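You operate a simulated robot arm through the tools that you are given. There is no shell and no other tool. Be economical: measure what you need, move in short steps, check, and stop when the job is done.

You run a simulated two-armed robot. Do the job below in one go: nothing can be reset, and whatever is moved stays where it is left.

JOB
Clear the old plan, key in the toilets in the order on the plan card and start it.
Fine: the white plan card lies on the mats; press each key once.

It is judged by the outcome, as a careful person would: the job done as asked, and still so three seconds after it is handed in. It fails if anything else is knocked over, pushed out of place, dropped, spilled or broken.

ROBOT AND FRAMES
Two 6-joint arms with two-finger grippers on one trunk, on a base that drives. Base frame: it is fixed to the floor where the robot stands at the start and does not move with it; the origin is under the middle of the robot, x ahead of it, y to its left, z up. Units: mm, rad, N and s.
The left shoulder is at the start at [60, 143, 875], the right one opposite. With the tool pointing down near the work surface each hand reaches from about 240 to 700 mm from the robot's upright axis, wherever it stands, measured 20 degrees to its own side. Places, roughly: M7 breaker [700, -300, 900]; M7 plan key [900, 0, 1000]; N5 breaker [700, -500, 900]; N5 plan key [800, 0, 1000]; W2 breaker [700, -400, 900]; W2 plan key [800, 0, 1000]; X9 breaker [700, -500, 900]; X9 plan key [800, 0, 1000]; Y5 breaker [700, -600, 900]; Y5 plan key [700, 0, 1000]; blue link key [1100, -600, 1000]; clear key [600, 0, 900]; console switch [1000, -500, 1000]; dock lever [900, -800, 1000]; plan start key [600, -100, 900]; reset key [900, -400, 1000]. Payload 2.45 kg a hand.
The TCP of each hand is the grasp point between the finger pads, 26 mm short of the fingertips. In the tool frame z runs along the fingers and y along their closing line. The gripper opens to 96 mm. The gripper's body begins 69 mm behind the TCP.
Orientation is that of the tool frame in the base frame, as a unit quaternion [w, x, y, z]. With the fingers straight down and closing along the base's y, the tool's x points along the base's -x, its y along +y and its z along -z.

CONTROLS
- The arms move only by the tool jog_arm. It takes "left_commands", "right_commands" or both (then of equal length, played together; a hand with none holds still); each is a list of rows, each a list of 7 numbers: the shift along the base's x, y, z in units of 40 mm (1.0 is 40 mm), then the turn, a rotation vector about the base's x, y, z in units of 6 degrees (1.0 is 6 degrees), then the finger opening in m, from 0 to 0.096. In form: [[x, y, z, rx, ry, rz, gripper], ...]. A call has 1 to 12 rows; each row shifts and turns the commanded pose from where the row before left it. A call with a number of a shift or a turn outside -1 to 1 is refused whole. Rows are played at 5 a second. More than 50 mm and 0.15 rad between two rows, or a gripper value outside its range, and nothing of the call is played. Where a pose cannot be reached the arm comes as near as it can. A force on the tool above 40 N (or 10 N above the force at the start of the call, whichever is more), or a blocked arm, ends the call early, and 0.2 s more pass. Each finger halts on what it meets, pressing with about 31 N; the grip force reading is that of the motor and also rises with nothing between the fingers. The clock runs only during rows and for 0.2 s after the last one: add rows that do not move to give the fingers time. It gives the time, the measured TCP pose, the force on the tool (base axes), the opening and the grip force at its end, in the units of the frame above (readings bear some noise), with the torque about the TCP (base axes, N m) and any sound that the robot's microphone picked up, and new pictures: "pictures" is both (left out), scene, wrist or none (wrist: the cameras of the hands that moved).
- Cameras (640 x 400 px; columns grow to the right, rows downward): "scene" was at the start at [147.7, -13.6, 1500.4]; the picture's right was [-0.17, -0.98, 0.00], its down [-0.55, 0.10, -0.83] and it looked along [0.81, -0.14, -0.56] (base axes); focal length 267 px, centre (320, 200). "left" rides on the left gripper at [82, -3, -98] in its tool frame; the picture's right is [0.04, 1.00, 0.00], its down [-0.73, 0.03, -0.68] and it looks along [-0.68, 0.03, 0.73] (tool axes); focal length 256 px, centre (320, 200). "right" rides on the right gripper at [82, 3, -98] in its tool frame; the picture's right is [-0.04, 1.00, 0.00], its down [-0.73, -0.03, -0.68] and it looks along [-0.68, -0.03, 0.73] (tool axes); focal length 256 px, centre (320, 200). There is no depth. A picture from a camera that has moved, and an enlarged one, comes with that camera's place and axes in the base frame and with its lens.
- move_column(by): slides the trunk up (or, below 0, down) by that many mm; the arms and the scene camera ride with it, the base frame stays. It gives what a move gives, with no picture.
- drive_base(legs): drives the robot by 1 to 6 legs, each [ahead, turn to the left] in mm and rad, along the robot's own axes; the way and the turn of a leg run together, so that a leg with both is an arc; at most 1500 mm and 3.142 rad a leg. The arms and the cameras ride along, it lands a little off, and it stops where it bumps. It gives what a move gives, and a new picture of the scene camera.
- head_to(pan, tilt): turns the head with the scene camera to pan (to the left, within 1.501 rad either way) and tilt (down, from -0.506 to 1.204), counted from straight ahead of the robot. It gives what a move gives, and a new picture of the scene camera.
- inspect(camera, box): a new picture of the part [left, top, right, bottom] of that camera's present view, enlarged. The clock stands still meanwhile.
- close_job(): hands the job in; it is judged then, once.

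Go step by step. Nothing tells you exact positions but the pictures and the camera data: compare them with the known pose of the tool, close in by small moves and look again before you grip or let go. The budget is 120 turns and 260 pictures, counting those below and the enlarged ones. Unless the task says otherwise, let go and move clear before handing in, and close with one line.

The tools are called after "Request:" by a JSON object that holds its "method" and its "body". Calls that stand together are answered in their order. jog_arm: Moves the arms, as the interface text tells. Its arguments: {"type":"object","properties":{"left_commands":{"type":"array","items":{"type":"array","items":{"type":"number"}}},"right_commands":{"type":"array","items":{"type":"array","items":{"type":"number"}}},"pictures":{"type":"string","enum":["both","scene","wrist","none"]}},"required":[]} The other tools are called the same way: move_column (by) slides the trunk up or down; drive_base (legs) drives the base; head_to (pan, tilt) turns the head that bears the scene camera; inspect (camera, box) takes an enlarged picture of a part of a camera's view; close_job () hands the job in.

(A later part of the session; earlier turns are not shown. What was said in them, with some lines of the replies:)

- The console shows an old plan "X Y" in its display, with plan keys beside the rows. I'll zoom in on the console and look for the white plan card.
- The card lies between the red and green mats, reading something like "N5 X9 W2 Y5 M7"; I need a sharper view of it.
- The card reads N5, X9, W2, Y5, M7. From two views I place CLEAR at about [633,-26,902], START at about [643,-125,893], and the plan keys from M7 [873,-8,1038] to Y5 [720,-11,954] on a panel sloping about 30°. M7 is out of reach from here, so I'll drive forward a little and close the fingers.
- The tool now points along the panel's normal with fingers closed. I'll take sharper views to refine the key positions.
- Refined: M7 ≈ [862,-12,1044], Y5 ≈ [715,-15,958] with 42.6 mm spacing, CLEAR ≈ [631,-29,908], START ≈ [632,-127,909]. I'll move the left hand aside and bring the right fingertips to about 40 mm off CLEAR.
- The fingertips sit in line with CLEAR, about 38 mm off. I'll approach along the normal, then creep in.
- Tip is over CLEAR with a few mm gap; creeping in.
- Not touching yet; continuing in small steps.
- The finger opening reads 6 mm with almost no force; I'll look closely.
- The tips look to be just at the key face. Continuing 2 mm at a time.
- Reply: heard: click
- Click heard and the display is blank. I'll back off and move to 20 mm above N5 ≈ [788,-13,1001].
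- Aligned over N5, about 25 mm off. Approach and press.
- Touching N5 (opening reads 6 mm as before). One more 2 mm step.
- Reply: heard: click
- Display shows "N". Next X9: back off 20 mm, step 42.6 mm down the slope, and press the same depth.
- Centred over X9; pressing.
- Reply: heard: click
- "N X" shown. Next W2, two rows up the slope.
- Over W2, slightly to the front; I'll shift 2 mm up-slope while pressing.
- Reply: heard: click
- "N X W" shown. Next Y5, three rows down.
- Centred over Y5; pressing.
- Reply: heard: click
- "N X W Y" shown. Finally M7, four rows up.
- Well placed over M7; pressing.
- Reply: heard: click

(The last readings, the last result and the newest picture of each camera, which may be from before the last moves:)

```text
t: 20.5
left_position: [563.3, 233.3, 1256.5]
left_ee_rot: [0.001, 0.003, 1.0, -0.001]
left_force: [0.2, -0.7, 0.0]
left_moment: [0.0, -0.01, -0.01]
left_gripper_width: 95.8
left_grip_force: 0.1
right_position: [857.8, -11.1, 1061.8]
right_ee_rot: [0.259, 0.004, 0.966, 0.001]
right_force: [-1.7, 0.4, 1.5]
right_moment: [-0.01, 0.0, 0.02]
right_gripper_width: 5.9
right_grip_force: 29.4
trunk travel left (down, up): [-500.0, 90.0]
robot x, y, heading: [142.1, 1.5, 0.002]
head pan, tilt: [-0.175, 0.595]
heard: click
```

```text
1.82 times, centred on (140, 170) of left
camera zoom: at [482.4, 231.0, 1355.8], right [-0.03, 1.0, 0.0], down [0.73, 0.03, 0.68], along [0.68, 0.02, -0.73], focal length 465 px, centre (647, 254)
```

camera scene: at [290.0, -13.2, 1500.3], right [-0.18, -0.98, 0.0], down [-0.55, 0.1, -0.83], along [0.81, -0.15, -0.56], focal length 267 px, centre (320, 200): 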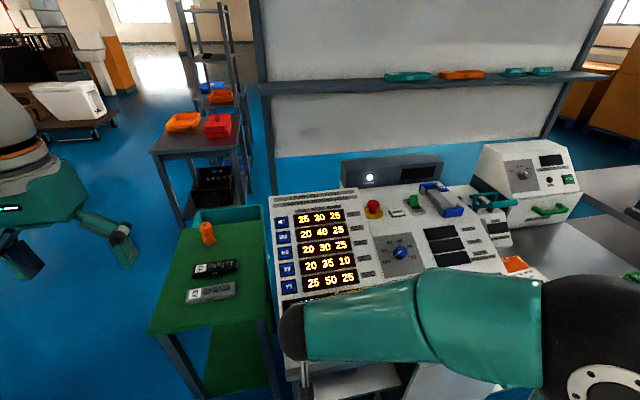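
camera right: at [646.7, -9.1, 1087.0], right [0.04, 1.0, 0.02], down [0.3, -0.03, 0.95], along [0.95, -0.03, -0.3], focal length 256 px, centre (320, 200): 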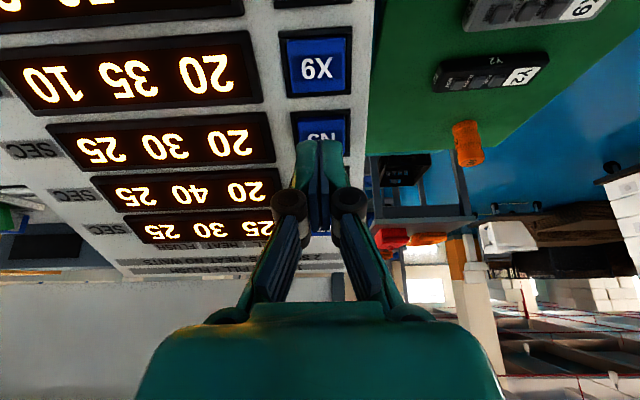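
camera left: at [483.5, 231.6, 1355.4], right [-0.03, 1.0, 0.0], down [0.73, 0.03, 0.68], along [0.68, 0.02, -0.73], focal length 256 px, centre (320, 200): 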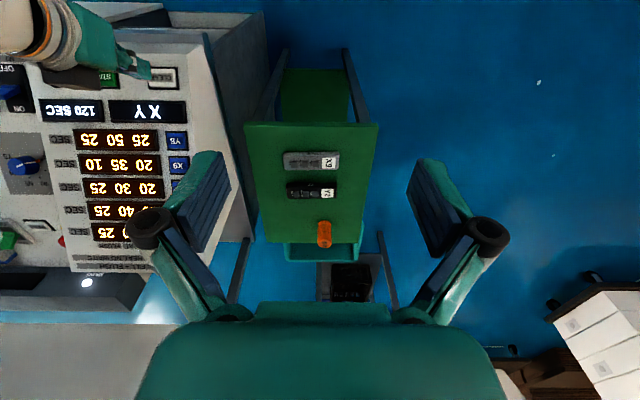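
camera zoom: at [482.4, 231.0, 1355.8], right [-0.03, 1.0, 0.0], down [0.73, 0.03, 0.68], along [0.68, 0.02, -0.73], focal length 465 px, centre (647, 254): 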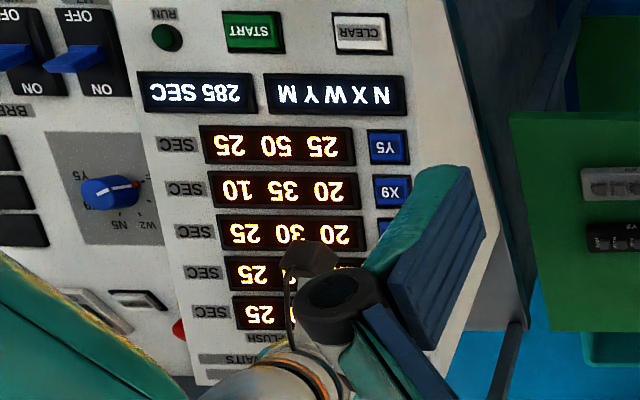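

The display reads "N X W Y M". Now I'll back off and move over START at about [632,-127,906].

Request:
{"method": "jog_arm", "body": {"right_commands": [[-0.5, 0, 0.866, 0, 0, 0, 0], [-0.83, -0.414, -0.515, 0, 0, 0, 0], [-0.83, -0.414, -0.515, 0, 0, 0, 0], [-0.83, -0.414, -0.515, 0, 0, 0, 0], [-0.83, -0.414, -0.515, 0, 0, 0, 0], [-0.83, -0.414, -0.515, 0, 0, 0, 0], [-0.83, -0.414, -0.515, 0, 0, 0, 0], [-0.83, -0.414, -0.515, 0, 0, 0, 0], [0, 0, 0, 0, 0, 0, 0]], "pictures": "wrist"}}

Request:
{"method": "inspect", "body": {"camera": "right", "box": [250, 60, 390, 180]}}

```text
t: 22.5
left_position: [564.1, 233.7, 1257.3]
left_ee_rot: [-0.001, 0.003, 1.0, -0.001]
left_force: [-0.7, 0.1, 0.4]
left_moment: [-0.03, 0.0, 0.01]
left_gripper_width: 96.0
left_grip_force: 0.0
right_position: [604.5, -126.7, 951.5]
right_ee_rot: [0.258, 0.003, 0.966, 0.001]
right_force: [-0.5, -0.6, 0.9]
right_moment: [0.01, 0.06, 0.04]
right_gripper_width: 0.0
right_grip_force: 28.7
trunk travel left (down, up): [-500.0, 90.0]
robot x, y, heading: [140.5, -0.3, -0.005]
head pan, tilt: [-0.175, 0.595]
camera right: at [485.8, -122.9, 996.6], right [0.04, 1.0, 0.02], down [0.3, -0.04, 0.95], along [0.95, -0.03, -0.3], focal length 256 px, centre (320, 200)
```

right: 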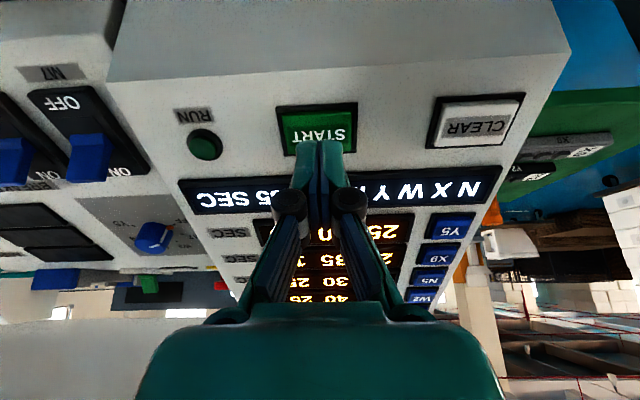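

```text
3.33 times, centred on (320, 120) of right
camera zoom: at [485.8, -122.9, 996.6], right [0.04, 1.0, 0.02], down [0.3, -0.04, 0.95], along [0.95, -0.03, -0.3], focal length 853 px, centre (320, 467)
```

zoom: 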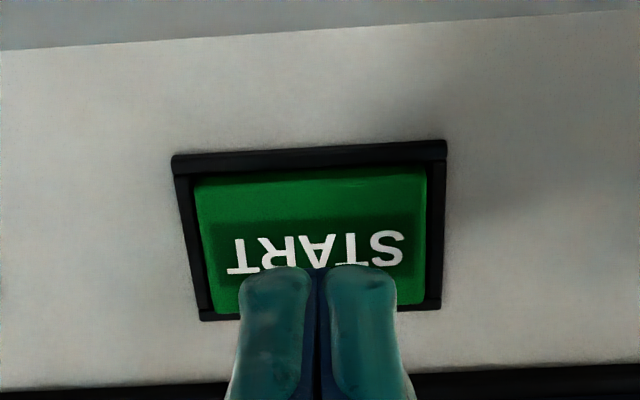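

Lined up with START; approaching to near contact, then pressing.

Request:
{"method": "jog_arm", "body": {"right_commands": [[0.15, -0.01, -0.26, 0, 0, 0, 0], [0.15, 0, -0.26, 0, 0, 0, 0], [0.0375, 0, -0.065, 0, 0, 0, 0], [0.025, 0, -0.0433, 0, 0, 0, 0], [0, 0, 0, 0, 0, 0, 0]], "pictures": "none"}}

Request:
{"method": "inspect", "body": {"camera": "right", "box": [150, 60, 510, 260]}}

```text
t: 23.7
left_position: [563.1, 233.5, 1255.4]
left_ee_rot: [-0.001, 0.003, 1.0, -0.002]
left_force: [-0.2, 0.5, -0.4]
left_moment: [0.01, 0.01, 0.03]
left_gripper_width: 96.4
left_grip_force: 0.0
right_position: [619.7, -128.6, 927.2]
right_ee_rot: [0.258, 0.004, 0.966, 0.002]
right_force: [-0.4, -0.4, 1.5]
right_moment: [-0.03, 0.01, 0.0]
right_gripper_width: 0.0
right_grip_force: 28.5
trunk travel left (down, up): [-500.0, 90.0]
robot x, y, heading: [139.3, 4.8, 0.0]
head pan, tilt: [-0.175, 0.595]
```

```text
1.78 times, centred on (330, 160) of right
camera zoom: at [499.9, -123.8, 971.9], right [0.04, 1.0, 0.02], down [0.3, -0.04, 0.95], along [0.95, -0.03, -0.3], focal length 455 px, centre (302, 271)
```

zoom: 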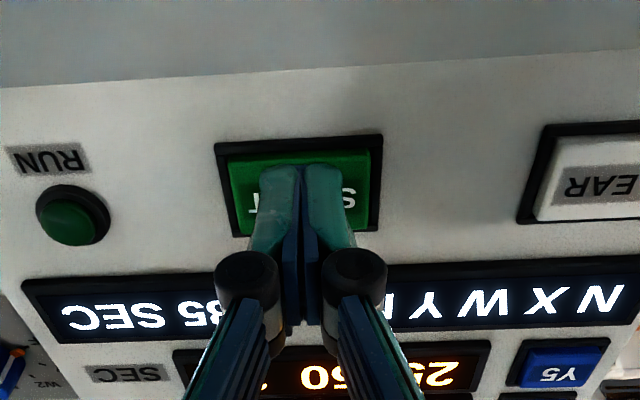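

Just at the key; continuing.

Request:
{"method": "jog_arm", "body": {"right_commands": [[0.025, 0, -0.0433, 0, 0, 0, 0], [0.0125, 0, -0.0216, 0, 0, 0, 0], [0, 0, 0, 0, 0, 0, 0]], "pictures": "none"}}

Request:
{"method": "inspect", "body": {"camera": "right", "box": [150, 60, 510, 260]}}

```text
t: 24.5
left_position: [563.8, 232.8, 1255.4]
left_ee_rot: [0.0, 0.003, 1.0, -0.001]
left_force: [0.1, -0.4, 0.8]
left_moment: [0.0, 0.03, 0.02]
left_gripper_width: 96.1
left_grip_force: 0.0
right_position: [621.1, -128.3, 924.1]
right_ee_rot: [0.259, 0.004, 0.966, 0.002]
right_force: [-0.2, 0.0, 2.1]
right_moment: [0.03, -0.02, 0.03]
right_gripper_width: 6.0
right_grip_force: 28.9
trunk travel left (down, up): [-500.0, 90.0]
robot x, y, heading: [140.6, -2.1, -0.002]
head pan, tilt: [-0.175, 0.595]
heard: click
```

```text
1.78 times, centred on (330, 160) of right
camera zoom: at [501.1, -123.7, 969.6], right [0.04, 1.0, 0.02], down [0.3, -0.04, 0.95], along [0.95, -0.03, -0.3], focal length 455 px, centre (302, 271)
```

zoom: 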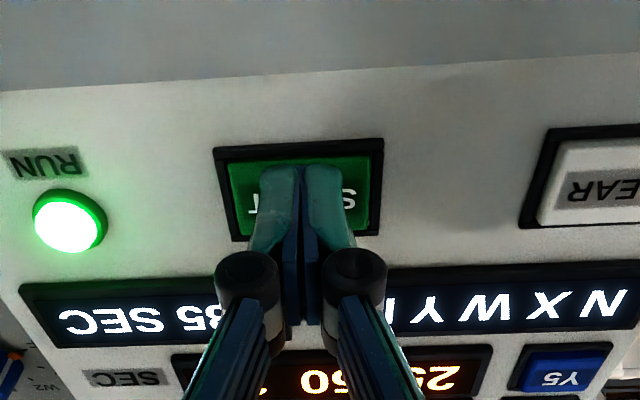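

The RUN lamp is lit after the click. I'll back away clear of the console and check.

Request:
{"method": "jog_arm", "body": {"right_commands": [[-0.4, 0, 0.7, 0, 0, 0, 0], [-0.4, 0, 0.8, 0, 0, 0, 0], [-0.3, -0.3, 0.9, 0, 0, 0, 0], [-0.2, -0.5, 0.9, 0, 0, 0, 0], [0, -0.5, 0.9, 0, 0, 0, 0], [0, -0.5, 0.9, 0, 0, 0, 0], [0, 0, 0.9, 0, 0, 0, 0], [0, 0, 0, 0, 0, 0, 0]], "pictures": "none"}}

Request:
{"method": "inspect", "body": {"camera": "scene", "box": [150, 160, 470, 360]}}

```text
t: 26.3
left_position: [564.9, 233.6, 1256.7]
left_ee_rot: [0.0, 0.003, 1.0, -0.001]
left_force: [0.5, -0.1, -0.8]
left_moment: [-0.02, -0.02, -0.03]
left_gripper_width: 96.1
left_grip_force: 0.1
right_position: [568.1, -200.9, 1164.8]
right_ee_rot: [0.258, 0.003, 0.966, 0.002]
right_force: [0.1, 0.1, -0.1]
right_moment: [0.0, 0.0, 0.02]
right_gripper_width: 0.0
right_grip_force: 29.4
trunk travel left (down, up): [-500.0, 90.0]
robot x, y, heading: [138.9, -4.6, 0.002]
head pan, tilt: [-0.175, 0.595]
```

```text
2.00 times, centred on (310, 260) of scene
camera zoom: at [288.8, -14.0, 1500.4], right [-0.18, -0.98, 0.0], down [-0.55, 0.1, -0.83], along [0.81, -0.14, -0.56], focal length 533 px, centre (340, 80)
```

zoom: 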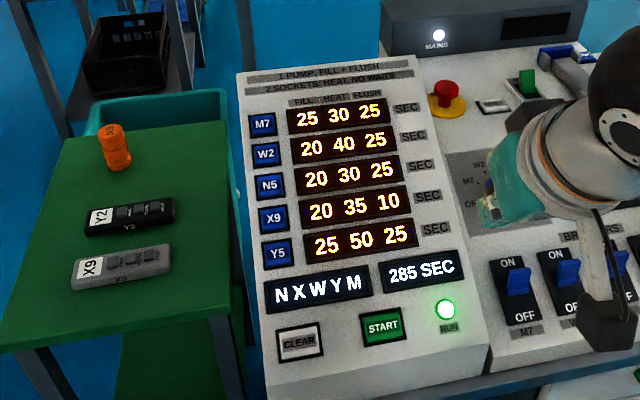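

The display reads "N X W Y M", RUN is lit, and the arm is clear, so I'm handing in.

Request:
{"method": "close_job", "body": {}}

```text
The job is handed in.
```

I cleared the old plan, keyed in N5, X9, W2, Y5, M7 from the plan card with one press each, and pressed START. The display reads "N X W Y M" (285 SEC), the RUN lamp is lit, and nothing else was touched.
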